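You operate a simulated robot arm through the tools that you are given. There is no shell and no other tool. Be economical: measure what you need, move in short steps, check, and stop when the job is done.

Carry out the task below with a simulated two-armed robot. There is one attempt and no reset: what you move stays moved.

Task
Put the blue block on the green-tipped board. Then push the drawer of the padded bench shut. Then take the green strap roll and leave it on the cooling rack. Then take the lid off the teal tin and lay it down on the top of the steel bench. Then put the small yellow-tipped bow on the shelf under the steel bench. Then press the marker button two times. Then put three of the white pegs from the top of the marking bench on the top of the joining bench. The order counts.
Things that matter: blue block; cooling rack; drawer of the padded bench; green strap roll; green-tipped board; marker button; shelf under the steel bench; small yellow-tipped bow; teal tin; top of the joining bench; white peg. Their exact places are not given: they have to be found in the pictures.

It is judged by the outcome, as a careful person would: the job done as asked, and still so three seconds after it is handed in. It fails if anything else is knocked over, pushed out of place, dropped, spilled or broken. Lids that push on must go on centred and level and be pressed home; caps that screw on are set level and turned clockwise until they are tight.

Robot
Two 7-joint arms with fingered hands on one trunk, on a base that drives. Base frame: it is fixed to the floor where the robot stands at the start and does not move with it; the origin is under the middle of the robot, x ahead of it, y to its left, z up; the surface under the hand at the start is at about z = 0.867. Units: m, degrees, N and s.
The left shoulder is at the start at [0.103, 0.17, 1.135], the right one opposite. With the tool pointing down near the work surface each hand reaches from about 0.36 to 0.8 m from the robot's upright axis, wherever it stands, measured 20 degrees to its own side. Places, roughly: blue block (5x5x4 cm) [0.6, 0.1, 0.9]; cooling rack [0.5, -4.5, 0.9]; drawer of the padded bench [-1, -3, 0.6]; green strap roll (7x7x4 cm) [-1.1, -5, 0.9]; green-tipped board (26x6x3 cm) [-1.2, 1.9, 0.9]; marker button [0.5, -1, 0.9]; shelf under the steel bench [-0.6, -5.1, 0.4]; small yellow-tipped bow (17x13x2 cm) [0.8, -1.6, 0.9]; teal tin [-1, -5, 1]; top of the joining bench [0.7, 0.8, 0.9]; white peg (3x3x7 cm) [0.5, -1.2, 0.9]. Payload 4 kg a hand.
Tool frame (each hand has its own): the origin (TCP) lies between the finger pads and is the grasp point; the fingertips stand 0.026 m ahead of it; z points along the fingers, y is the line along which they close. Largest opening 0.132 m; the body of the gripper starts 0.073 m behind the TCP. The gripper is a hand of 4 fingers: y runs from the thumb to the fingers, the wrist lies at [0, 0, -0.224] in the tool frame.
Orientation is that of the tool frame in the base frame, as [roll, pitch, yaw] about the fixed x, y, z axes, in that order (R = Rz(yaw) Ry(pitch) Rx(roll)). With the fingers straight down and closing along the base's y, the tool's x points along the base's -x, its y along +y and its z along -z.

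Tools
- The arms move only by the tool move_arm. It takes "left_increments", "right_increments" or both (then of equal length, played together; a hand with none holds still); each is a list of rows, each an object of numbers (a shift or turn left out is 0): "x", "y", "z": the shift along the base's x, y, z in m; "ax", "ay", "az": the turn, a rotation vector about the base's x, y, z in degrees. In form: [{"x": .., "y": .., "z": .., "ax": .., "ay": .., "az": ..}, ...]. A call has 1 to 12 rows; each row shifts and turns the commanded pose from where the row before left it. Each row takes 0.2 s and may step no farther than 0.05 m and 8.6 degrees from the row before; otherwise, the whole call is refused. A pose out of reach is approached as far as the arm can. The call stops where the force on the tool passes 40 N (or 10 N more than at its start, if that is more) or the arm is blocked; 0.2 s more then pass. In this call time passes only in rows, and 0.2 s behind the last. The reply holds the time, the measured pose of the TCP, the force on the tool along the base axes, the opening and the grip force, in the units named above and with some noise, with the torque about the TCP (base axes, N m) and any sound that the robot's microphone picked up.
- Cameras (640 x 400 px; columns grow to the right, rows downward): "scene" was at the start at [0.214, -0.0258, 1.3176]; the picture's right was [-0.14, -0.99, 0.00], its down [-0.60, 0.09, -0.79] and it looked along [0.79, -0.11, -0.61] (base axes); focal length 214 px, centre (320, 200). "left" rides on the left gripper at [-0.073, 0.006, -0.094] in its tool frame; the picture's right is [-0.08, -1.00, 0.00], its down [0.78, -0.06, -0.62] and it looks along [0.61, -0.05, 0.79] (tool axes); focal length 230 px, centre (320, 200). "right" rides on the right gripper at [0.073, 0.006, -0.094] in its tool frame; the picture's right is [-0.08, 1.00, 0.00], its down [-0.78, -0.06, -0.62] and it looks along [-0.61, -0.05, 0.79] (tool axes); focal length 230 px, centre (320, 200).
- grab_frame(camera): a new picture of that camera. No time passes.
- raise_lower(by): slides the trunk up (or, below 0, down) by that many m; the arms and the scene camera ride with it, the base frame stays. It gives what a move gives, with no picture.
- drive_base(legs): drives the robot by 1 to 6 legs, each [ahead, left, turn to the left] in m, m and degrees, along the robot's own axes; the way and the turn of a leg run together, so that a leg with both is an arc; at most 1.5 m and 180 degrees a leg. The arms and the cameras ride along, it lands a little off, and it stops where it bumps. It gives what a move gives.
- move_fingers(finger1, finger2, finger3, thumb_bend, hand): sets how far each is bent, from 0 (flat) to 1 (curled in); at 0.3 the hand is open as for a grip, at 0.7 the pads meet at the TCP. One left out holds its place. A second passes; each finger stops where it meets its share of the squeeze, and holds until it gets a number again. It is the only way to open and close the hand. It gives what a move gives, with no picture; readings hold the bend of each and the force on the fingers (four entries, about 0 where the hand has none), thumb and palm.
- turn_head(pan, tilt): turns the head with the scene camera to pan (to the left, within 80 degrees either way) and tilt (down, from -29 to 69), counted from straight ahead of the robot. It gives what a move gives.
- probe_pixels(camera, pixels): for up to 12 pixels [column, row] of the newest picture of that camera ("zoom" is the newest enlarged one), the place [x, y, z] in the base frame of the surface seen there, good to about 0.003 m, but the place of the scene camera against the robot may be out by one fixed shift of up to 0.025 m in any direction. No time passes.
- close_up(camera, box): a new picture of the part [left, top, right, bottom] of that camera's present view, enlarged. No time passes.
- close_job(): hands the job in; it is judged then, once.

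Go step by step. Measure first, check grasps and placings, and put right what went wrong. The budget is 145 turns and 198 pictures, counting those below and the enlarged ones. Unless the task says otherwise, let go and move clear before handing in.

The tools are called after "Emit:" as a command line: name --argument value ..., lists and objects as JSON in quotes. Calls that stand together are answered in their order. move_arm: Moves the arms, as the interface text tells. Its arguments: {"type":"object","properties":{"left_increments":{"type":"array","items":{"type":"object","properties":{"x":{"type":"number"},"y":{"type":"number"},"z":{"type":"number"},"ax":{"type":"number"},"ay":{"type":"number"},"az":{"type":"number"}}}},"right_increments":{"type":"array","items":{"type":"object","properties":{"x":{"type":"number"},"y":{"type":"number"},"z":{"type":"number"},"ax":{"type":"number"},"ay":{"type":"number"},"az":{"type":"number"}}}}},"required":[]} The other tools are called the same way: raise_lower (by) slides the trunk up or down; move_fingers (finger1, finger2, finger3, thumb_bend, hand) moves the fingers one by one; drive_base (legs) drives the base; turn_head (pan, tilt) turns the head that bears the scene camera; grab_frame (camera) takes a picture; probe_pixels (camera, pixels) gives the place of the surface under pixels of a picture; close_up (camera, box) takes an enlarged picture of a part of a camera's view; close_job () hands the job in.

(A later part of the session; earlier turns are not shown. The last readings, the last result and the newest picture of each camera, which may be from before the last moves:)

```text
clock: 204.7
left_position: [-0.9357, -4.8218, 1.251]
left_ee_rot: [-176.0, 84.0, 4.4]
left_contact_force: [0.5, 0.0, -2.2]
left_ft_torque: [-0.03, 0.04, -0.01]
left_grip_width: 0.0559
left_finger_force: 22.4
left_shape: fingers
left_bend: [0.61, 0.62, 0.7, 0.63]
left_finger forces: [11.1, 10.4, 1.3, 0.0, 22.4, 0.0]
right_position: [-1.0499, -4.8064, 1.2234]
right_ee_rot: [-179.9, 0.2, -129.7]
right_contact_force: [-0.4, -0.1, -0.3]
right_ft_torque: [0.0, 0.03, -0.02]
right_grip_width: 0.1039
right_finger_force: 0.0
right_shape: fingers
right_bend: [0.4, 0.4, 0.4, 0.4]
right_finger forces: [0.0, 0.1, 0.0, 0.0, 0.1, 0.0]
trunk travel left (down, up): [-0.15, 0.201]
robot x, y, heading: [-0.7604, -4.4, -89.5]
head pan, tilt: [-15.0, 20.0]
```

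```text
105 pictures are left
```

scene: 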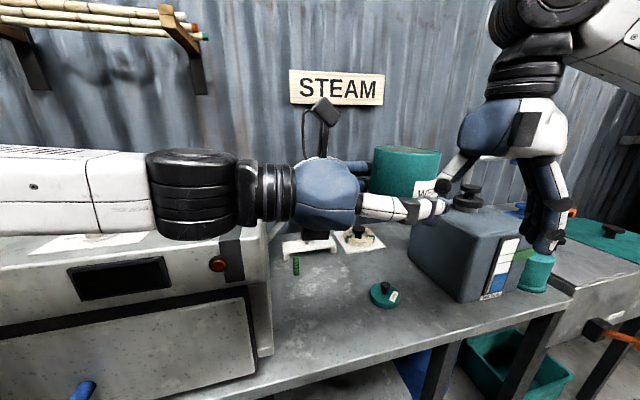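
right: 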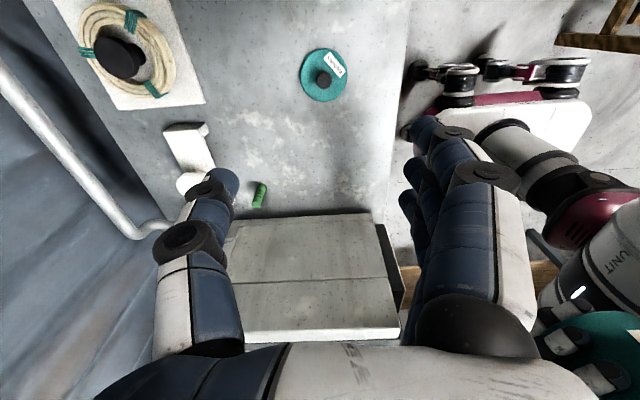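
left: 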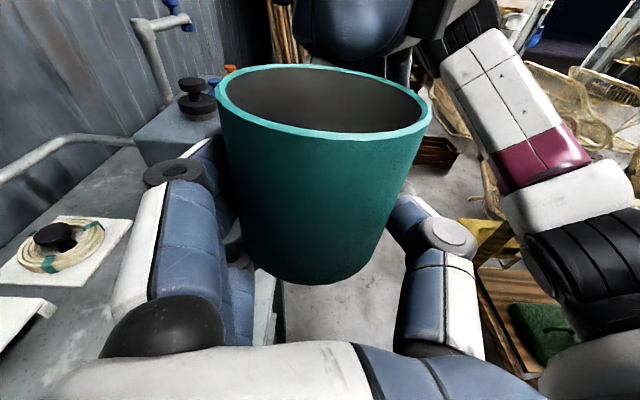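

The tin is safe. The right arm lacks height here, so I back off a little, lower the left hand to z≈1.10 and bring the right hand to about 1.18, turned further.

Emit:
drive_base --legs '[[-0.13, 0, 0]]'

Emit:
move_arm --right_increments '[{"x": -0.01, "z": -0.02}, {"x": -0.02, "z": -0.02}, {"x": -0.02}, {"az": 8}, {"az": 8}, {"az": 8}, {"az": 8}, {"az": 7}]' --left_increments '[{"z": -0.02}, {"z": -0.02}, {"z": -0.02}, {"z": -0.02}, {"z": -0.02}, {"z": -0.02}, {"z": -0.02}, {"z": -0.01}]'

Emit:
grab_frame --camera "scene"

Emit:
grab_frame --camera "right"

```text
clock: 206.0
left_position: [-0.9382, -4.6937, 1.251]
left_ee_rot: [-176.2, 84.0, 4.2]
left_contact_force: [0.0, 0.8, -1.9]
left_ft_torque: [0.01, -0.06, 0.01]
left_grip_width: 0.0558
left_finger_force: 23.2
left_shape: fingers
left_bend: [0.61, 0.62, 0.7, 0.63]
left_finger forces: [11.2, 10.5, 1.3, 0.0, 22.4, 0.1]
right_position: [-1.051, -4.6773, 1.2222]
right_ee_rot: [-179.9, 0.0, -129.6]
right_contact_force: [0.5, 0.1, 0.5]
right_ft_torque: [-0.02, -0.01, -0.05]
right_grip_width: 0.1039
right_finger_force: 0.1
right_shape: fingers
right_bend: [0.4, 0.4, 0.4, 0.4]
right_finger forces: [0.0, 0.0, 0.0, 0.1, 0.1, 0.0]
trunk travel left (down, up): [-0.15, 0.201]
robot x, y, heading: [-0.7565, -4.2711, -89.6]
head pan, tilt: [-15.0, 20.0]
```

```text
clock: 207.5
left_position: [-0.9384, -4.6856, 1.1312]
left_ee_rot: [-174.5, 83.9, 4.5]
left_contact_force: [29.0, 17.2, -0.7]
left_ft_torque: [-0.05, 0.07, -2.0]
left_grip_width: 0.0583
left_finger_force: 10.2
left_shape: fingers
left_bend: [0.63, 0.65, 0.7, 0.61]
left_finger forces: [4.9, 5.2, 1.2, 0.0, 9.6, 0.1]
right_position: [-1.0071, -4.6299, 1.1493]
right_ee_rot: [179.4, -0.4, -106.5]
right_contact_force: [-29.6, -17.5, -2.2]
right_ft_torque: [-0.26, 0.56, -0.88]
right_grip_width: 0.0769
right_finger_force: 0.0
right_shape: fingers
right_bend: [0.4, 0.4, 0.4, 0.48]
right_finger forces: [0.0, 0.0, 0.1, 0.0, 0.0, 0.0]
right hand out of reach, approached as far as the arm can: row 2, 3, 4, 5, 6, 7
trunk travel left (down, up): [-0.15, 0.201]
robot x, y, heading: [-0.7552, -4.2706, -89.2]
head pan, tilt: [-15.0, 20.0]
stopped in row 7 (left hand): the force on the tool passed its limit at 44 N (the readings are from after the stop); the commanded pose is now the measured one
```

```text
104 pictures are left
```

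scene: 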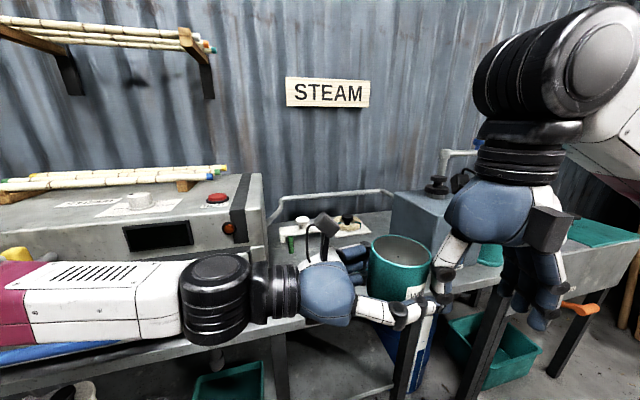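

```text
103 pictures are left
```

right: 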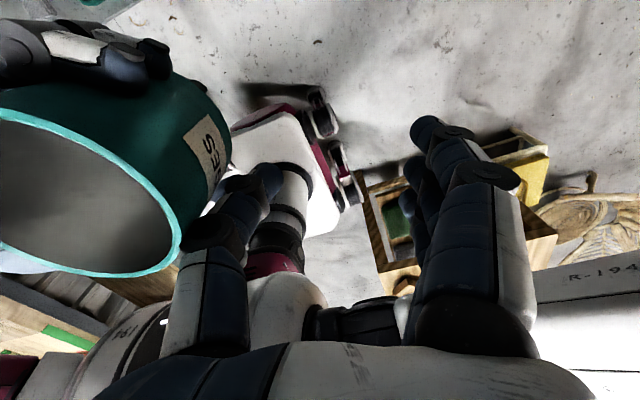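

The right hand drifted against the tin again (30 N) because that turn is out of reach. I move it away in -x and undo the turn.

Emit:
move_arm --right_increments '[{"x": -0.03, "y": -0.01, "az": -6}, {"x": -0.03, "az": -8}, {"x": -0.03, "az": -8}, {"x": -0.02, "az": -8}]'

Emit:
grab_frame --camera "scene"

Emit:
grab_frame --camera "left"

```text
clock: 208.5
left_position: [-0.9386, -4.689, 1.1307]
left_ee_rot: [-175.3, 84.0, 4.2]
left_contact_force: [0.7, 0.2, -2.1]
left_ft_torque: [-0.01, 0.0, -0.01]
left_grip_width: 0.0552
left_finger_force: 23.2
left_shape: fingers
left_bend: [0.61, 0.63, 0.69, 0.63]
left_finger forces: [10.3, 9.5, 3.3, 0.0, 23.7, 0.0]
right_position: [-1.1074, -4.6357, 1.1465]
right_ee_rot: [179.8, -0.2, -136.1]
right_contact_force: [-0.1, 0.2, 0.3]
right_ft_torque: [0.03, 0.02, 0.0]
right_grip_width: 0.1029
right_finger_force: 0.0
right_shape: fingers
right_bend: [0.4, 0.4, 0.4, 0.4]
right_finger forces: [0.1, 0.1, 0.1, 0.0, 0.0, 0.1]
right hand out of reach, approached as far as the arm can: row 1
trunk travel left (down, up): [-0.15, 0.201]
robot x, y, heading: [-0.7583, -4.276, -89.3]
head pan, tilt: [-15.0, 20.0]
```

```text
102 pictures are left
```

scene: 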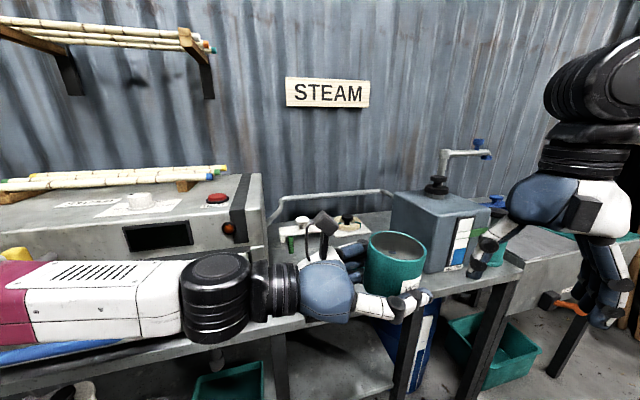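

```text
101 pictures are left
```

left: 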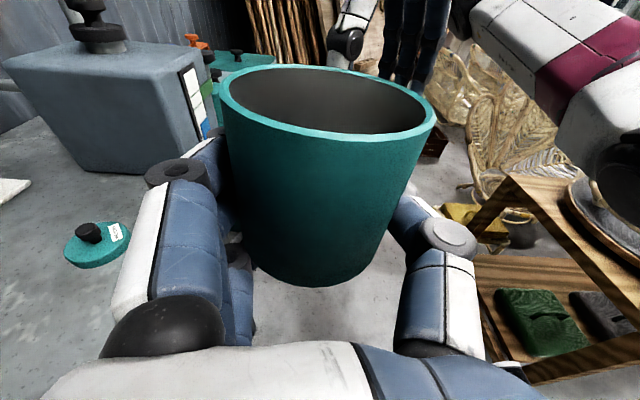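

The tin is still held upright. I turn the right hand back to a comfortable yaw (~110°) well clear of it, and lower the tin another 5 cm.

Emit:
move_arm --right_increments '[{"x": -0.03, "az": -8.2}, {"x": -0.02, "az": -8.2}, {"az": -8.2}, {"az": -8.2}, {"az": -8.2}, {"az": -8.2}, {"az": -8.2}, {"az": -8.2}, {"az": -8.2}, {"az": -8.2}, {"az": -8.2}, {"az": -8.2}]' --left_increments '[{}, {}, {"z": -0.01}, {"z": -0.01}, {"z": -0.01}, {"z": -0.01}, {"z": -0.01}, {}, {}, {}, {}, {}]'

Emit:
move_arm --right_increments '[{"az": -8, "z": 0.03}, {"az": -8, "z": 0.025}, {"y": -0.03}, {"y": -0.02}]'

Emit:
grab_frame --camera "right"

Emit:
grab_frame --camera "left"

Emit:
probe_pixels --camera "left" --pixels '[[318, 138], [318, 72], [225, 105], [430, 105], [318, 275]]'

```text
clock: 211.1
left_position: [-0.9388, -4.6887, 1.0824]
left_ee_rot: [-175.1, 84.1, 4.3]
left_contact_force: [0.2, 0.0, -1.4]
left_ft_torque: [0.02, 0.02, -0.01]
left_grip_width: 0.0552
left_finger_force: 22.8
left_shape: fingers
left_bend: [0.61, 0.63, 0.69, 0.63]
left_finger forces: [10.5, 9.5, 3.2, 0.0, 23.5, 0.0]
right_position: [-1.1439, -4.645, 1.1404]
right_ee_rot: [179.8, -0.1, 125.4]
right_contact_force: [-0.2, -0.6, 0.0]
right_ft_torque: [0.01, 0.01, 0.0]
right_grip_width: 0.1033
right_finger_force: 0.0
right_shape: fingers
right_bend: [0.4, 0.4, 0.4, 0.4]
right_finger forces: [0.0, 0.0, 0.0, 0.0, 0.1, 0.1]
right hand out of reach, approached as far as the arm can: row 1, 2
trunk travel left (down, up): [-0.15, 0.201]
robot x, y, heading: [-0.7569, -4.273, -89.4]
head pan, tilt: [-15.0, 20.0]
```

```text
clock: 212.1
left_position: [-0.9388, -4.6889, 1.0833]
left_ee_rot: [-175.0, 84.1, 4.4]
left_contact_force: [0.3, -0.9, -1.3]
left_ft_torque: [-0.01, 0.03, 0.0]
left_grip_width: 0.0551
left_finger_force: 23.8
left_shape: fingers
left_bend: [0.61, 0.63, 0.69, 0.63]
left_finger forces: [10.6, 9.7, 3.3, 0.1, 23.5, 0.1]
right_position: [-1.1284, -4.7111, 1.1833]
right_ee_rot: [179.8, -0.2, 109.5]
right_contact_force: [-0.5, 0.3, -0.3]
right_ft_torque: [0.0, -0.02, 0.01]
right_grip_width: 0.1031
right_finger_force: 0.1
right_shape: fingers
right_bend: [0.4, 0.4, 0.4, 0.4]
right_finger forces: [0.1, 0.0, 0.0, 0.0, 0.0, 0.1]
right hand out of reach, approached as far as the arm can: row 1, 2
trunk travel left (down, up): [-0.15, 0.201]
robot x, y, heading: [-0.7599, -4.2734, -89.4]
head pan, tilt: [-15.0, 20.0]
```

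```text
100 pictures are left
```

right: 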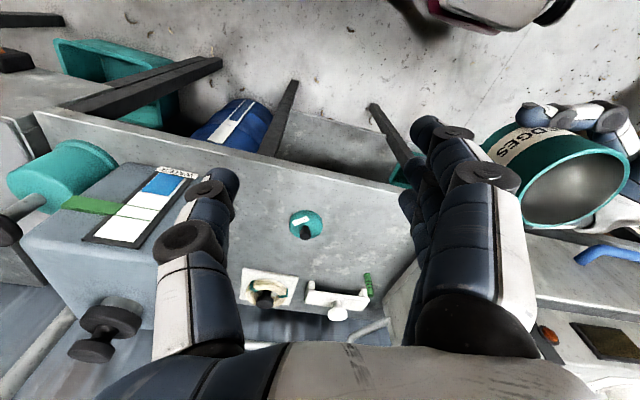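

```text
99 pictures are left
```

left: 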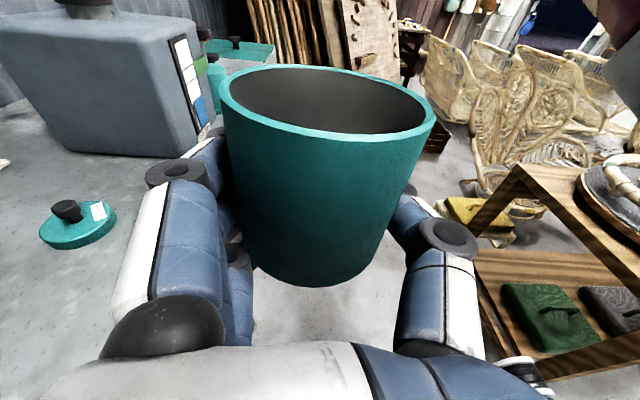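

```text
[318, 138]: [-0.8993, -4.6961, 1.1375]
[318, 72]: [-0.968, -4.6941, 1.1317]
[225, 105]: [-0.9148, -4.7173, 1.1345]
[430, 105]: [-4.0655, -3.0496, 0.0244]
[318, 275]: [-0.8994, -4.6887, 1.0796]
```

The tin rim is at z≈1.137, centre (-0.935,-4.692). I lower the tin 3 cm more and bring the right hand over it.

Emit:
move_arm --left_increments '[{"z": -0.015}, {"z": -0.015}]'

Emit:
move_arm --right_increments '[{"x": 0.045}, {"x": 0.045}, {"x": 0.045, "y": 0.01}, {"x": 0.035, "y": 0.005}, {"x": 0.023, "y": 0.004}]'

Emit:
grab_frame --camera "right"

Emit:
grab_frame --camera "scene"

```text
clock: 212.7
left_position: [-0.9391, -4.6897, 1.0506]
left_ee_rot: [-175.6, 84.1, 4.0]
left_contact_force: [0.5, -0.1, -2.2]
left_ft_torque: [0.02, 0.02, 0.01]
left_grip_width: 0.0553
left_finger_force: 23.8
left_shape: fingers
left_bend: [0.61, 0.63, 0.69, 0.63]
left_finger forces: [10.7, 9.6, 3.2, 0.1, 23.5, 0.0]
right_position: [-1.1288, -4.7111, 1.1827]
right_ee_rot: [179.7, -0.2, 109.6]
right_contact_force: [0.5, 0.7, 0.7]
right_ft_torque: [0.01, -0.01, 0.02]
right_grip_width: 0.1032
right_finger_force: 0.1
right_shape: fingers
right_bend: [0.4, 0.4, 0.4, 0.4]
right_finger forces: [0.0, 0.0, 0.0, 0.0, 0.1, 0.0]
trunk travel left (down, up): [-0.15, 0.201]
robot x, y, heading: [-0.7572, -4.2777, -89.5]
head pan, tilt: [-15.0, 20.0]
```

```text
clock: 213.9
left_position: [-0.9388, -4.6897, 1.0513]
left_ee_rot: [-175.2, 84.1, 4.3]
left_contact_force: [0.7, -0.7, -2.1]
left_ft_torque: [0.0, -0.02, 0.0]
left_grip_width: 0.055
left_finger_force: 23.7
left_shape: fingers
left_bend: [0.61, 0.63, 0.69, 0.63]
left_finger forces: [10.5, 9.7, 3.1, 0.0, 23.4, 0.0]
right_position: [-0.9369, -4.6898, 1.1847]
right_ee_rot: [179.8, -0.2, 109.5]
right_contact_force: [-0.3, -0.4, 0.1]
right_ft_torque: [-0.01, -0.01, -0.01]
right_grip_width: 0.1031
right_finger_force: 0.2
right_shape: fingers
right_bend: [0.4, 0.4, 0.4, 0.4]
right_finger forces: [0.1, 0.1, 0.0, 0.0, 0.1, 0.0]
trunk travel left (down, up): [-0.15, 0.201]
robot x, y, heading: [-0.7553, -4.2733, -89.1]
head pan, tilt: [-15.0, 20.0]
```

```text
98 pictures are left
```

right: 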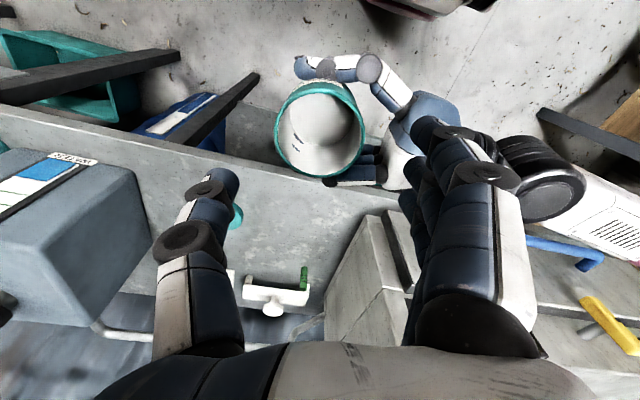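

```text
97 pictures are left
```

scene: 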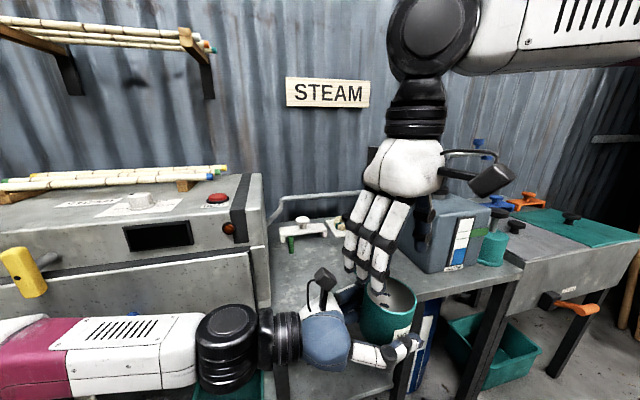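

The right hand is above the tin, whose rim is seen around (320,130). I probe the rim in the right camera.

Emit:
probe_pixels --camera "right" --pixels '[[277, 125], [363, 130], [318, 84], [318, 176], [288, 160], [345, 92]]'

```text
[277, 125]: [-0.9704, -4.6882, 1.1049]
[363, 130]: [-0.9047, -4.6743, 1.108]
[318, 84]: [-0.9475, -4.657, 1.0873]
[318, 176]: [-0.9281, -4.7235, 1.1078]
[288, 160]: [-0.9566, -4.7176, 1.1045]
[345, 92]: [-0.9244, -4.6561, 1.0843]
```

The centre is (-0.938,-4.688). I descend to TCP z≈1.102 and close the right hand on the rim region.

Emit:
move_arm --right_increments '[{"z": -0.03}, {"z": -0.03}, {"z": -0.022}]'

Emit:
grab_frame --camera "right"

Emit:
close_up --camera "scene" --box '[280, 200, 480, 400]'

```text
clock: 214.7
left_position: [-0.9387, -4.6898, 1.0517]
left_ee_rot: [-175.0, 84.1, 4.4]
left_contact_force: [-0.5, 0.4, -1.7]
left_ft_torque: [-0.01, 0.0, 0.0]
left_grip_width: 0.0552
left_finger_force: 23.3
left_shape: fingers
left_bend: [0.61, 0.63, 0.69, 0.63]
left_finger forces: [10.6, 9.6, 3.2, 0.0, 23.4, 0.0]
right_position: [-0.9353, -4.6915, 1.1016]
right_ee_rot: [179.8, -0.2, 109.4]
right_contact_force: [-0.8, 0.1, 0.3]
right_ft_torque: [0.0, -0.02, 0.03]
right_grip_width: 0.103
right_finger_force: 0.1
right_shape: fingers
right_bend: [0.4, 0.4, 0.4, 0.4]
right_finger forces: [0.0, 0.1, 0.1, 0.1, 0.0, 0.1]
trunk travel left (down, up): [-0.15, 0.201]
robot x, y, heading: [-0.7587, -4.2733, -89.3]
head pan, tilt: [-15.0, 20.0]
```

```text
96 pictures are left
```

right: 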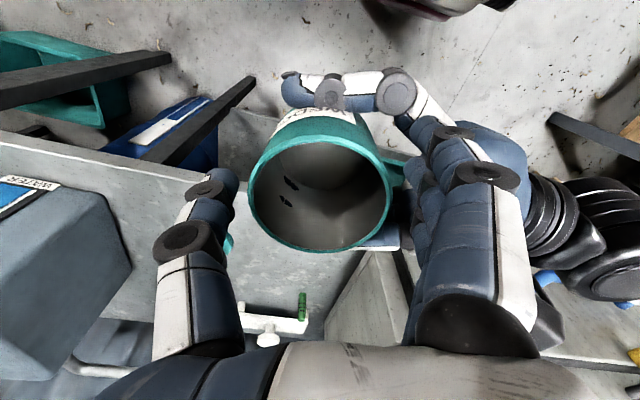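

```text
2.00 times, centred on (380, 300) of scene
```

zoom: 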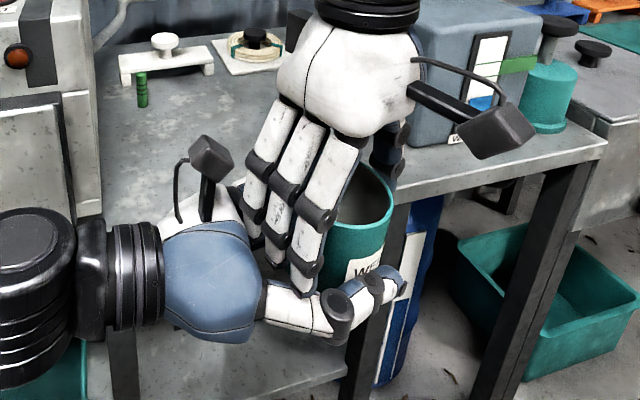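

The fingers straddle the tin's upper part and look clear of the left thumb. I close the right hand.

Emit:
move_fingers --hand "right" --finger1 0.7 --finger2 0.7 --finger3 0.7 --thumb_bend 0.7

Emit:
grab_frame --camera "right"

```text
clock: 215.7
left_position: [-0.9389, -4.6898, 1.0513]
left_ee_rot: [-175.5, 84.0, 3.9]
left_contact_force: [-4.4, 0.7, 6.3]
left_ft_torque: [-0.12, 0.05, -0.02]
left_grip_width: 0.055
left_finger_force: 22.3
left_shape: fingers
left_bend: [0.61, 0.62, 0.7, 0.63]
left_finger forces: [10.6, 10.7, 0.5, 0.0, 23.1, 0.0]
right_position: [-0.9367, -4.6909, 1.1012]
right_ee_rot: [179.8, -0.2, 109.4]
right_contact_force: [3.0, -1.8, -5.2]
right_ft_torque: [0.02, -0.22, 0.07]
right_grip_width: 0.0608
right_finger_force: 24.3
right_shape: fingers
right_bend: [0.55, 0.5, 0.54, 0.58]
right_finger forces: [7.8, 8.7, 8.9, 0.0, 22.8, 0.0]
trunk travel left (down, up): [-0.15, 0.201]
robot x, y, heading: [-0.7533, -4.2758, -89.5]
head pan, tilt: [-15.0, 20.0]
```

```text
94 pictures are left
```

right: 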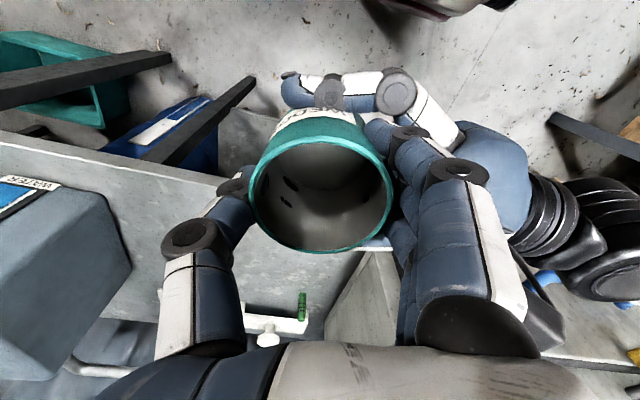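

The right hand grips the tin (24 N). I release the left hand and withdraw it along +x.

Emit:
move_fingers --hand "left" --finger1 0.34 --finger2 0.34 --finger3 0.34 --thumb_bend 0.34

Emit:
move_arm --left_increments '[{"x": 0.02}, {"x": 0.03}, {"x": 0.045}, {"x": 0.045}, {"x": 0.045}, {"x": 0.045}, {"x": 0.045, "z": 0.02}, {"z": 0.045}, {"z": 0.045}, {"z": 0.045}, {"z": 0.045}]'

Emit:
grab_frame --camera "right"

Emit:
grab_frame --camera "scene"

```text
clock: 216.7
left_position: [-0.9385, -4.6901, 1.0521]
left_ee_rot: [-175.2, 84.1, 4.3]
left_contact_force: [0.2, 0.7, -0.3]
left_ft_torque: [0.02, -0.04, -0.01]
left_grip_width: 0.1227
left_finger_force: 0.1
left_shape: fingers
left_bend: [0.34, 0.34, 0.34, 0.34]
left_finger forces: [0.0, 0.1, 0.1, 0.1, 0.0, 0.1]
right_position: [-0.9363, -4.6908, 1.1021]
right_ee_rot: [179.9, -0.2, 109.5]
right_contact_force: [-0.4, 0.0, -0.9]
right_ft_torque: [0.02, 0.03, -0.01]
right_grip_width: 0.0611
right_finger_force: 23.6
right_shape: fingers
right_bend: [0.55, 0.5, 0.54, 0.58]
right_finger forces: [8.0, 7.9, 7.9, 0.1, 23.4, 0.0]
trunk travel left (down, up): [-0.15, 0.201]
robot x, y, heading: [-0.7584, -4.2729, -89.3]
head pan, tilt: [-15.0, 20.0]
```

```text
clock: 219.1
left_position: [-0.6629, -4.6881, 1.2511]
left_ee_rot: [-174.7, 84.2, 4.8]
left_contact_force: [0.4, 0.3, -0.1]
left_ft_torque: [0.01, 0.01, 0.03]
left_grip_width: 0.1231
left_finger_force: 0.0
left_shape: fingers
left_bend: [0.34, 0.34, 0.34, 0.34]
left_finger forces: [0.0, 0.0, 0.0, 0.0, 0.0, 0.0]
right_position: [-0.9359, -4.6916, 1.1013]
right_ee_rot: [179.8, -0.1, 109.5]
right_contact_force: [1.5, 0.2, -0.1]
right_ft_torque: [0.0, 0.04, -0.02]
right_grip_width: 0.061
right_finger_force: 22.8
right_shape: fingers
right_bend: [0.55, 0.5, 0.54, 0.58]
right_finger forces: [8.0, 7.9, 8.1, 0.0, 23.1, 0.0]
trunk travel left (down, up): [-0.15, 0.201]
robot x, y, heading: [-0.7561, -4.2712, -89.3]
head pan, tilt: [-15.0, 20.0]
```

```text
93 pictures are left
```

right: 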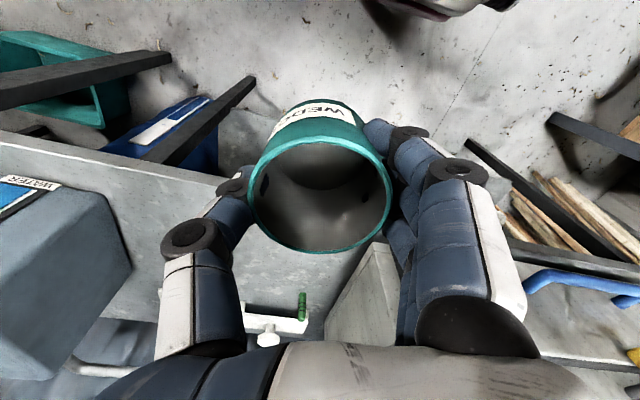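

```text
92 pictures are left
```

scene: 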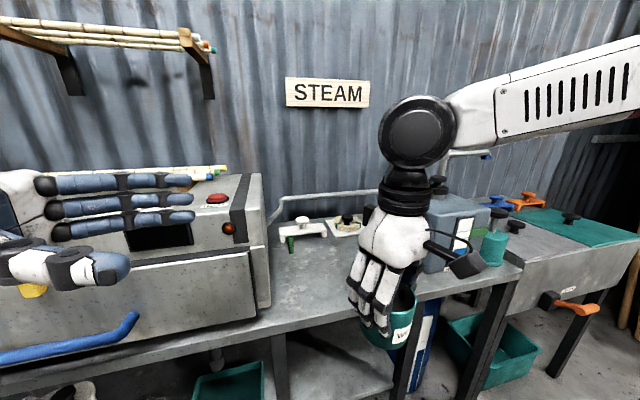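

The tin is in the right hand. I straighten the left hand back to vertical, drive forward 0.13 m and set the tin down near its old place.

Emit:
move_arm --left_increments '[{"ay": -8.4, "z": 0.02}, {"ay": -8.4, "z": 0.02}, {"ay": -8.4, "z": 0.01}, {"ay": -8.4}, {"ay": -8.4}, {"ay": -8.4}, {"ay": -8.4}, {"ay": -8.4}, {"ay": -8.4}, {"ay": -8.4}]'

Emit:
drive_base --legs '[[0.13, 0, 0]]'

Emit:
turn_head --pan -15 --tilt 45

Emit:
move_arm --right_increments '[{"y": -0.045}, {"y": -0.045}, {"y": -0.045}, {"y": -0.045, "x": -0.01}, {"y": -0.03}]'

Emit:
grab_frame --camera "scene"

```text
clock: 221.3
left_position: [-0.665, -4.6886, 1.3005]
left_ee_rot: [-179.3, -0.2, 0.5]
left_contact_force: [0.2, -0.2, -0.7]
left_ft_torque: [0.01, -0.03, 0.04]
left_grip_width: 0.1232
left_finger_force: 0.0
left_shape: fingers
left_bend: [0.34, 0.34, 0.34, 0.34]
left_finger forces: [0.0, 0.0, 0.0, 0.0, 0.0, 0.0]
right_position: [-0.9373, -4.6904, 1.1007]
right_ee_rot: [179.6, -0.2, 109.5]
right_contact_force: [-0.7, 0.0, 0.3]
right_ft_torque: [0.01, -0.01, -0.01]
right_grip_width: 0.0609
right_finger_force: 23.1
right_shape: fingers
right_bend: [0.55, 0.5, 0.54, 0.58]
right_finger forces: [8.0, 7.7, 8.1, 0.0, 23.0, 0.1]
trunk travel left (down, up): [-0.15, 0.201]
robot x, y, heading: [-0.7609, -4.2705, -89.2]
head pan, tilt: [-15.0, 20.0]
```

```text
clock: 222.6
left_position: [-0.662, -4.8214, 1.3031]
left_ee_rot: [-179.4, 0.1, 0.5]
left_contact_force: [-0.2, 0.0, -0.1]
left_ft_torque: [0.0, 0.02, 0.0]
left_grip_width: 0.123
left_finger_force: 0.1
left_shape: fingers
left_bend: [0.34, 0.34, 0.34, 0.34]
left_finger forces: [0.0, 0.1, 0.1, 0.0, 0.0, 0.0]
right_position: [-0.935, -4.8214, 1.1017]
right_ee_rot: [179.8, -0.2, 109.6]
right_contact_force: [-0.2, 0.2, -1.9]
right_ft_torque: [0.04, -0.02, 0.02]
right_grip_width: 0.0609
right_finger_force: 23.6
right_shape: fingers
right_bend: [0.55, 0.5, 0.54, 0.58]
right_finger forces: [8.0, 7.7, 8.2, 0.0, 23.0, 0.0]
trunk travel left (down, up): [-0.15, 0.201]
robot x, y, heading: [-0.7584, -4.4047, -89.5]
head pan, tilt: [-15.0, 20.0]
```

```text
clock: 223.4
left_position: [-0.6625, -4.82, 1.3013]
left_ee_rot: [-179.4, 0.1, 0.5]
left_contact_force: [-0.1, 0.5, -0.7]
left_ft_torque: [0.0, -0.02, -0.02]
left_grip_width: 0.1226
left_finger_force: 0.1
left_shape: fingers
left_bend: [0.34, 0.34, 0.34, 0.34]
left_finger forces: [0.1, 0.0, 0.0, 0.1, 0.1, 0.1]
right_position: [-0.9345, -4.8221, 1.1009]
right_ee_rot: [179.9, -0.2, 109.5]
right_contact_force: [0.4, -0.8, -1.9]
right_ft_torque: [0.0, -0.03, 0.02]
right_grip_width: 0.0608
right_finger_force: 24.0
right_shape: fingers
right_bend: [0.55, 0.5, 0.54, 0.58]
right_finger forces: [7.9, 7.7, 8.1, 0.0, 22.9, 0.0]
trunk travel left (down, up): [-0.15, 0.201]
robot x, y, heading: [-0.7549, -4.4065, -89.4]
head pan, tilt: [-15.0, 45.0]
```

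```text
clock: 224.7
left_position: [-0.6611, -4.821, 1.3005]
left_ee_rot: [-179.4, 0.1, 0.6]
left_contact_force: [0.0, 0.7, -0.2]
left_ft_torque: [0.02, 0.0, 0.02]
left_grip_width: 0.1227
left_finger_force: 0.1
left_shape: fingers
left_bend: [0.34, 0.34, 0.34, 0.34]
left_finger forces: [0.0, 0.1, 0.0, 0.1, 0.1, 0.0]
right_position: [-0.9439, -5.0331, 1.1002]
right_ee_rot: [179.9, -0.1, 109.6]
right_contact_force: [0.8, -0.4, -2.0]
right_ft_torque: [0.0, 0.0, 0.0]
right_grip_width: 0.0609
right_finger_force: 23.2
right_shape: fingers
right_bend: [0.55, 0.5, 0.54, 0.58]
right_finger forces: [8.2, 7.7, 8.1, 0.0, 22.9, 0.0]
trunk travel left (down, up): [-0.15, 0.201]
robot x, y, heading: [-0.7561, -4.4027, -89.2]
head pan, tilt: [-15.0, 45.0]
```

```text
91 pictures are left
```

scene: 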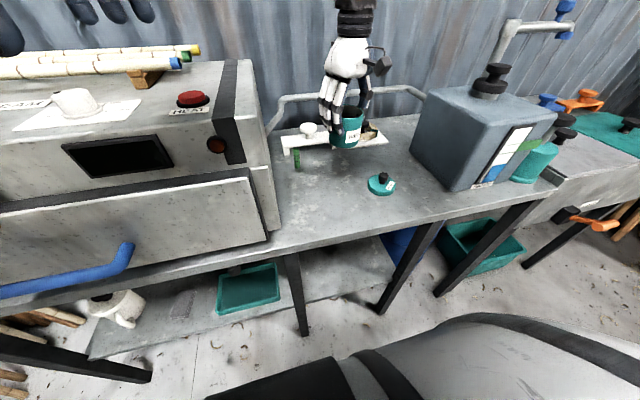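

The spot is free with the lid 13 cm away. I lower the tin to just above the bench and then by small steps.

Emit:
move_arm --right_increments '[{"z": -0.045}, {"z": -0.045}, {"z": -0.045}, {"z": -0.02}, {"z": -0.006}, {"z": -0.005}, {"z": -0.004}]'

Emit:
close_up --camera "scene" --box '[270, 110, 430, 210]'

```text
clock: 226.2
left_position: [-0.6626, -4.8204, 1.3009]
left_ee_rot: [-179.3, 0.2, 0.5]
left_contact_force: [0.7, 1.1, 0.0]
left_ft_torque: [0.0, -0.02, 0.0]
left_grip_width: 0.1228
left_finger_force: 0.0
left_shape: fingers
left_bend: [0.34, 0.34, 0.34, 0.34]
left_finger forces: [0.1, 0.0, 0.0, 0.0, 0.0, 0.1]
right_position: [-0.9447, -5.0316, 0.9307]
right_ee_rot: [179.8, -0.2, 109.5]
right_contact_force: [-0.5, 0.3, -1.8]
right_ft_torque: [0.01, 0.02, 0.03]
right_grip_width: 0.0609
right_finger_force: 23.7
right_shape: fingers
right_bend: [0.55, 0.5, 0.54, 0.58]
right_finger forces: [8.2, 7.6, 8.3, 0.0, 22.7, 0.0]
trunk travel left (down, up): [-0.15, 0.201]
robot x, y, heading: [-0.7566, -4.4042, -89.1]
head pan, tilt: [-15.0, 45.0]
```

```text
4.00 times, centred on (350, 160) of scene
```

zoom: 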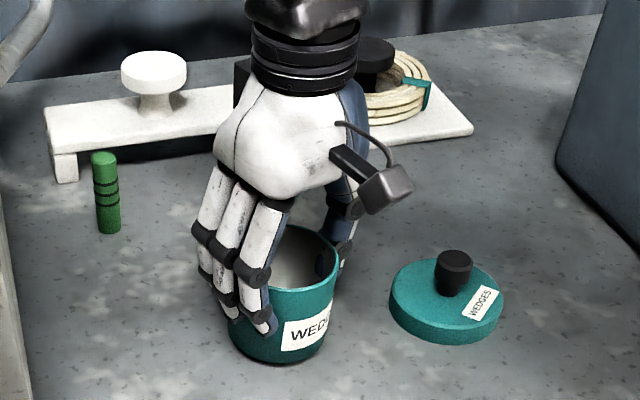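

Emit:
move_arm --right_increments '[{"z": -0.003}, {"z": -0.003}]'

```text
clock: 226.8
left_position: [-0.6633, -4.8188, 1.3022]
left_ee_rot: [-179.5, 0.2, 0.6]
left_contact_force: [-0.6, -0.7, 0.5]
left_ft_torque: [-0.03, 0.04, -0.03]
left_grip_width: 0.1228
left_finger_force: 0.0
left_shape: fingers
left_bend: [0.34, 0.34, 0.34, 0.34]
left_finger forces: [0.0, 0.0, 0.0, 0.1, 0.1, 0.1]
right_position: [-0.9448, -5.0315, 0.9254]
right_ee_rot: [179.8, 0.1, 109.6]
right_contact_force: [-0.5, 0.2, 0.0]
right_ft_torque: [0.0, 0.01, 0.02]
right_grip_width: 0.0608
right_finger_force: 23.9
right_shape: fingers
right_bend: [0.55, 0.5, 0.54, 0.58]
right_finger forces: [8.4, 7.6, 8.3, 0.0, 22.8, 0.0]
trunk travel left (down, up): [-0.15, 0.201]
robot x, y, heading: [-0.7531, -4.4061, -89.1]
head pan, tilt: [-15.0, 45.0]
```

The weight is now borne by the bench (force ≈0). I go 2 mm more, then release and rise.

Emit:
move_arm --right_increments '[{"z": -0.002}]'

Emit:
move_fingers --hand "right" --finger1 0.42 --finger2 0.42 --finger3 0.42 --thumb_bend 0.42

Emit:
move_arm --right_increments '[{"z": 0.02}, {"z": 0.04}, {"z": 0.045}, {"z": 0.045}, {"z": 0.045}, {"z": 0.02, "y": 0.03}, {"y": 0.045}, {"y": 0.045}]'

Emit:
close_up --camera "scene" --box '[270, 110, 430, 210]'

```text
clock: 227.2
left_position: [-0.662, -4.8192, 1.3019]
left_ee_rot: [-179.4, 0.1, 0.5]
left_contact_force: [0.6, 0.9, -0.1]
left_ft_torque: [0.0, 0.01, 0.02]
left_grip_width: 0.1229
left_finger_force: 0.0
left_shape: fingers
left_bend: [0.34, 0.34, 0.34, 0.34]
left_finger forces: [0.0, 0.0, 0.0, 0.0, 0.0, 0.1]
right_position: [-0.9434, -5.0323, 0.9239]
right_ee_rot: [179.8, 0.1, 109.6]
right_contact_force: [1.3, -2.6, 6.3]
right_ft_torque: [0.0, 0.17, 0.04]
right_grip_width: 0.0604
right_finger_force: 23.3
right_shape: fingers
right_bend: [0.56, 0.51, 0.54, 0.58]
right_finger forces: [8.5, 7.5, 8.4, 0.0, 22.9, 0.0]
trunk travel left (down, up): [-0.15, 0.201]
robot x, y, heading: [-0.7549, -4.4044, -89.4]
head pan, tilt: [-15.0, 45.0]
```

```text
clock: 228.2
left_position: [-0.6619, -4.8209, 1.3014]
left_ee_rot: [-179.4, 0.0, 0.5]
left_contact_force: [-0.3, 0.0, 0.4]
left_ft_torque: [-0.01, -0.01, 0.03]
left_grip_width: 0.123
left_finger_force: 0.1
left_shape: fingers
left_bend: [0.34, 0.34, 0.34, 0.34]
left_finger forces: [0.0, 0.1, 0.0, 0.0, 0.0, 0.0]
right_position: [-0.9451, -5.0314, 0.9241]
right_ee_rot: [179.7, -0.2, 109.6]
right_contact_force: [0.1, 0.5, 0.0]
right_ft_torque: [0.02, 0.0, 0.02]
right_grip_width: 0.0964
right_finger_force: 0.0
right_shape: fingers
right_bend: [0.42, 0.42, 0.42, 0.42]
right_finger forces: [0.1, 0.0, 0.0, 0.0, 0.0, 0.0]
trunk travel left (down, up): [-0.15, 0.201]
robot x, y, heading: [-0.7549, -4.4024, -89.1]
head pan, tilt: [-15.0, 45.0]
```

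```text
clock: 230.1
left_position: [-0.6646, -4.8199, 1.3018]
left_ee_rot: [-179.4, -0.1, 0.3]
left_contact_force: [-0.2, -0.4, -0.2]
left_ft_torque: [0.03, -0.03, 0.01]
left_grip_width: 0.1233
left_finger_force: 0.1
left_shape: fingers
left_bend: [0.34, 0.34, 0.34, 0.34]
left_finger forces: [0.0, 0.0, 0.1, 0.1, 0.1, 0.0]
right_position: [-0.9467, -4.9108, 1.1398]
right_ee_rot: [179.7, -0.1, 109.6]
right_contact_force: [-0.5, -0.6, -1.1]
right_ft_torque: [0.0, -0.03, -0.03]
right_grip_width: 0.0964
right_finger_force: 0.1
right_shape: fingers
right_bend: [0.42, 0.42, 0.42, 0.42]
right_finger forces: [0.0, 0.0, 0.1, 0.0, 0.1, 0.1]
trunk travel left (down, up): [-0.15, 0.201]
robot x, y, heading: [-0.7557, -4.4049, -89.2]
head pan, tilt: [-15.0, 45.0]
```

```text
4.00 times, centred on (350, 160) of scene
```

zoom: 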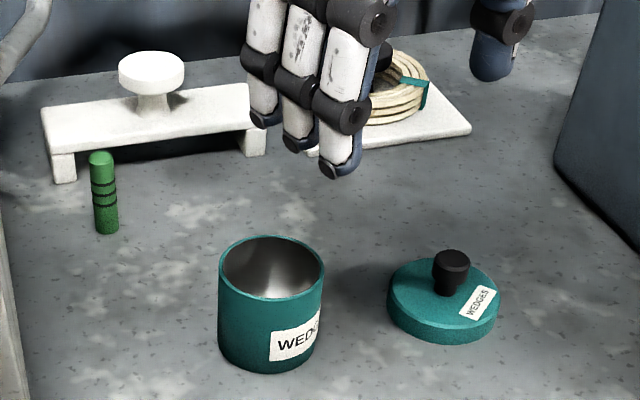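

The tin stands open with its lid beside it. While here I measure the shelf under the bench for the bow.

Emit:
turn_head --pan 0 --tilt 55

Emit:
grab_frame --camera "scene"

Emit:
probe_pixels --camera "scene" --pixels '[[320, 150], [320, 170], [320, 185], [320, 200], [320, 220], [250, 200], [250, 220], [380, 150], [380, 180], [420, 160], [220, 180], [290, 210]]'

```text
clock: 230.8
left_position: [-0.6626, -4.8197, 1.3012]
left_ee_rot: [-179.4, 0.1, 0.5]
left_contact_force: [0.1, -0.1, 0.9]
left_ft_torque: [0.01, 0.01, -0.01]
left_grip_width: 0.123
left_finger_force: 0.1
left_shape: fingers
left_bend: [0.34, 0.34, 0.34, 0.34]
left_finger forces: [0.0, 0.1, 0.0, 0.1, 0.0, 0.0]
right_position: [-0.9448, -4.912, 1.139]
right_ee_rot: [179.9, -0.3, 109.6]
right_contact_force: [-0.4, -0.2, 0.2]
right_ft_torque: [-0.02, -0.01, 0.02]
right_grip_width: 0.0965
right_finger_force: 0.0
right_shape: fingers
right_bend: [0.42, 0.42, 0.42, 0.42]
right_finger forces: [0.0, 0.1, 0.0, 0.1, 0.1, 0.0]
trunk travel left (down, up): [-0.15, 0.201]
robot x, y, heading: [-0.7589, -4.4014, -89.1]
head pan, tilt: [0.0, 55.0]
```

```text
88 pictures are left
```

scene: 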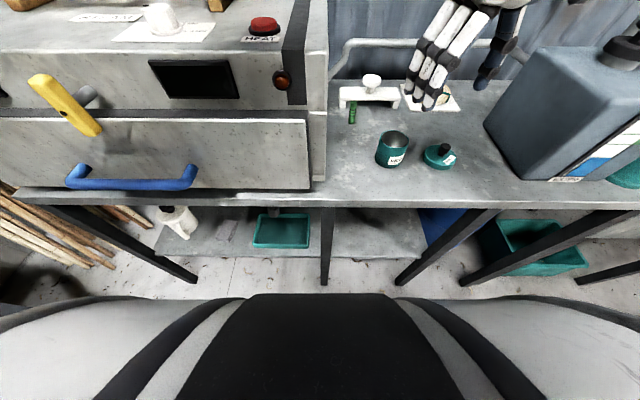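

```text
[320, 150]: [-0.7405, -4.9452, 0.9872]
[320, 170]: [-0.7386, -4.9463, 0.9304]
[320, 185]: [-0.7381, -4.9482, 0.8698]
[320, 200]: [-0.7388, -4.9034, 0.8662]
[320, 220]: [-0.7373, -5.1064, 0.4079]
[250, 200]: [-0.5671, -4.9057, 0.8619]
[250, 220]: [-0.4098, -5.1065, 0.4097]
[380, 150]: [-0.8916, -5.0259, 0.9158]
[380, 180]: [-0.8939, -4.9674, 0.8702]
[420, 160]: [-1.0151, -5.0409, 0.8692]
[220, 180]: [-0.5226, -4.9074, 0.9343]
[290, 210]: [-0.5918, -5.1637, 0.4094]
```

I probe the shelf's front edge and legs.

Emit:
probe_pixels --camera "scene" --pixels '[[375, 225], [375, 240], [375, 250], [375, 257], [375, 265], [210, 240], [230, 253], [325, 260], [460, 225], [410, 250], [340, 240], [280, 230]]'

Emit:
close_up --camera "scene" --box '[140, 190, 480, 300]'

```text
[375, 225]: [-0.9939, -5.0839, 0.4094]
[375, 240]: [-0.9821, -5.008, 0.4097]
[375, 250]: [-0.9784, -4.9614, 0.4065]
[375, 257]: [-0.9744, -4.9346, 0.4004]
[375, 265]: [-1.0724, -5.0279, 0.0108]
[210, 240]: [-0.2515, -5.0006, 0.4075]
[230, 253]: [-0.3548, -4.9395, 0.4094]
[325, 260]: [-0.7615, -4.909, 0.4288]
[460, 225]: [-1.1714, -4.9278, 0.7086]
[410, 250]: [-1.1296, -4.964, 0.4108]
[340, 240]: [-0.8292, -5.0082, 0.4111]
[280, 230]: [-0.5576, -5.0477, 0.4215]
```

```text
1.88 times, centred on (310, 245) of scene
```

zoom: 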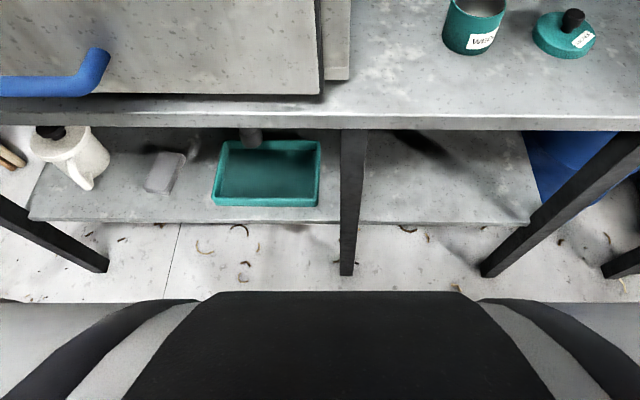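

The shelf's right bay (x -0.78..-1.08) is empty; the shelf is at z≈0.40 with its front edge at y≈-4.94, inset behind the bench top edge (-4.895). Now I drive to the bow.

Emit:
drive_base --legs '[[-0.15, 0, 0], [0, 0.45, 0], [0, 0, 179], [1.4, 0, 0], [1.2, 0, 0], [0, 0, -90]]'

Emit:
turn_head --pan 0 --tilt 35

Emit:
grab_frame --camera "scene"

```text
clock: 259.6
left_position: [0.0546, -1.5506, 1.3013]
left_ee_rot: [-179.4, 0.1, 92.2]
left_contact_force: [-0.1, 0.3, -0.3]
left_ft_torque: [-0.01, 0.0, -0.03]
left_grip_width: 0.1232
left_finger_force: 0.1
left_shape: fingers
left_bend: [0.34, 0.34, 0.34, 0.34]
left_finger forces: [0.1, 0.0, 0.1, 0.0, 0.1, 0.0]
right_position: [0.1557, -1.8286, 1.1397]
right_ee_rot: [179.8, -0.3, -158.8]
right_contact_force: [-0.1, 0.2, 0.1]
right_ft_torque: [-0.02, 0.02, 0.01]
right_grip_width: 0.0969
right_finger_force: 0.0
right_shape: fingers
right_bend: [0.42, 0.42, 0.42, 0.42]
right_finger forces: [0.0, 0.0, 0.0, 0.0, 0.0, 0.0]
trunk travel left (down, up): [-0.15, 0.201]
robot x, y, heading: [-0.3564, -1.6584, 2.3]
head pan, tilt: [0.0, 55.0]
```

```text
clock: 260.5
left_position: [0.0554, -1.5504, 1.301]
left_ee_rot: [-179.4, 0.2, 92.2]
left_contact_force: [0.4, -0.1, 0.0]
left_ft_torque: [0.02, -0.01, 0.02]
left_grip_width: 0.123
left_finger_force: 0.1
left_shape: fingers
left_bend: [0.34, 0.34, 0.34, 0.34]
left_finger forces: [0.1, 0.0, 0.0, 0.0, 0.1, 0.0]
right_position: [0.1552, -1.8305, 1.1401]
right_ee_rot: [179.8, -0.2, -158.8]
right_contact_force: [-0.1, -0.7, -0.6]
right_ft_torque: [-0.01, 0.02, 0.03]
right_grip_width: 0.0967
right_finger_force: 0.1
right_shape: fingers
right_bend: [0.42, 0.42, 0.42, 0.42]
right_finger forces: [0.0, 0.0, 0.0, 0.0, 0.1, 0.0]
trunk travel left (down, up): [-0.15, 0.201]
robot x, y, heading: [-0.353, -1.6551, 2.5]
head pan, tilt: [0.0, 35.0]
```

```text
86 pictures are left
```

scene: 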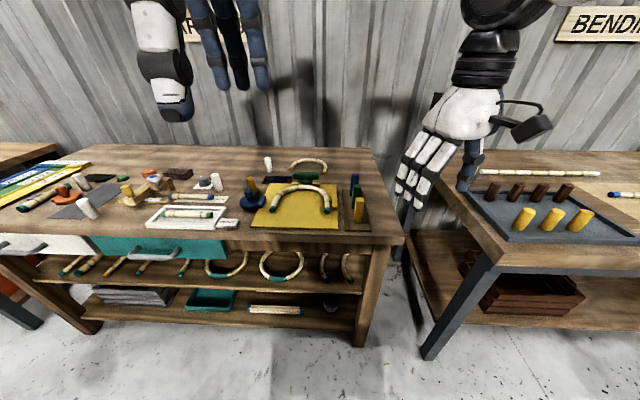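

Two small bows are visible near (300,195) and (308,165). I drive closer and enlarge.

Emit:
drive_base --legs '[[0.35, 0.05, -2.4]]'

Emit:
turn_head --pan 0 --tilt 45

Emit:
grab_frame --camera "scene"

Emit:
close_up --camera "scene" --box '[180, 100, 440, 280]'

```text
clock: 262.8
left_position: [0.412, -1.5103, 1.3015]
left_ee_rot: [-179.4, 0.1, 89.7]
left_contact_force: [0.5, 0.7, -0.2]
left_ft_torque: [-0.01, 0.02, 0.04]
left_grip_width: 0.1231
left_finger_force: 0.0
left_shape: fingers
left_bend: [0.34, 0.34, 0.34, 0.34]
left_finger forces: [0.0, 0.0, 0.0, 0.0, 0.1, 0.1]
right_position: [0.4989, -1.7936, 1.1392]
right_ee_rot: [179.8, -0.2, -161.2]
right_contact_force: [-0.3, 0.0, 0.0]
right_ft_torque: [-0.02, 0.02, -0.01]
right_grip_width: 0.0963
right_finger_force: 0.1
right_shape: fingers
right_bend: [0.42, 0.42, 0.42, 0.42]
right_finger forces: [0.0, 0.0, 0.1, 0.0, 0.0, 0.1]
trunk travel left (down, up): [-0.15, 0.201]
robot x, y, heading: [-0.0085, -1.5972, -0.1]
head pan, tilt: [0.0, 35.0]
```

```text
clock: 263.5
left_position: [0.4102, -1.5123, 1.3019]
left_ee_rot: [-179.3, 0.0, 89.8]
left_contact_force: [0.5, 0.2, 0.8]
left_ft_torque: [-0.04, -0.02, 0.01]
left_grip_width: 0.123
left_finger_force: 0.1
left_shape: fingers
left_bend: [0.34, 0.34, 0.34, 0.34]
left_finger forces: [0.0, 0.0, 0.0, 0.0, 0.1, 0.0]
right_position: [0.4976, -1.7947, 1.1397]
right_ee_rot: [179.9, -0.2, -161.2]
right_contact_force: [-0.6, 0.8, -0.4]
right_ft_torque: [-0.01, 0.0, 0.0]
right_grip_width: 0.0967
right_finger_force: 0.1
right_shape: fingers
right_bend: [0.42, 0.42, 0.42, 0.42]
right_finger forces: [0.0, 0.1, 0.0, 0.1, 0.0, 0.0]
trunk travel left (down, up): [-0.15, 0.201]
robot x, y, heading: [-0.0062, -1.6024, -0.0]
head pan, tilt: [0.0, 45.0]
```

```text
85 pictures are left
```

scene: 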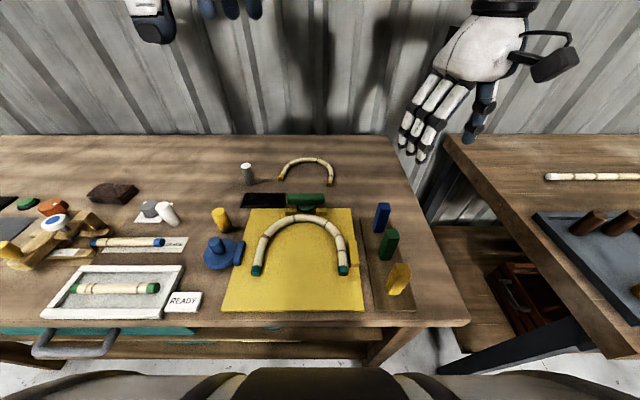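

```text
2.22 times, centred on (310, 190) of scene
```

zoom: 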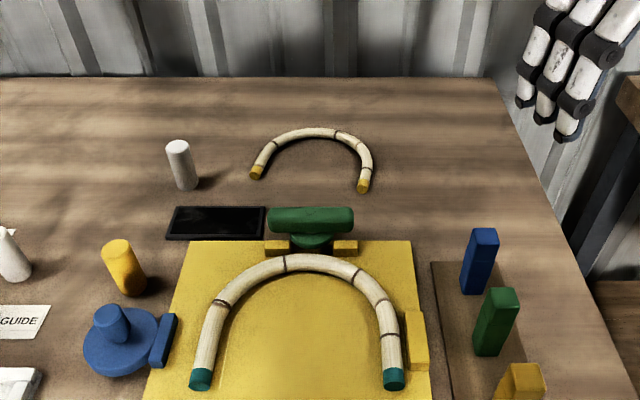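

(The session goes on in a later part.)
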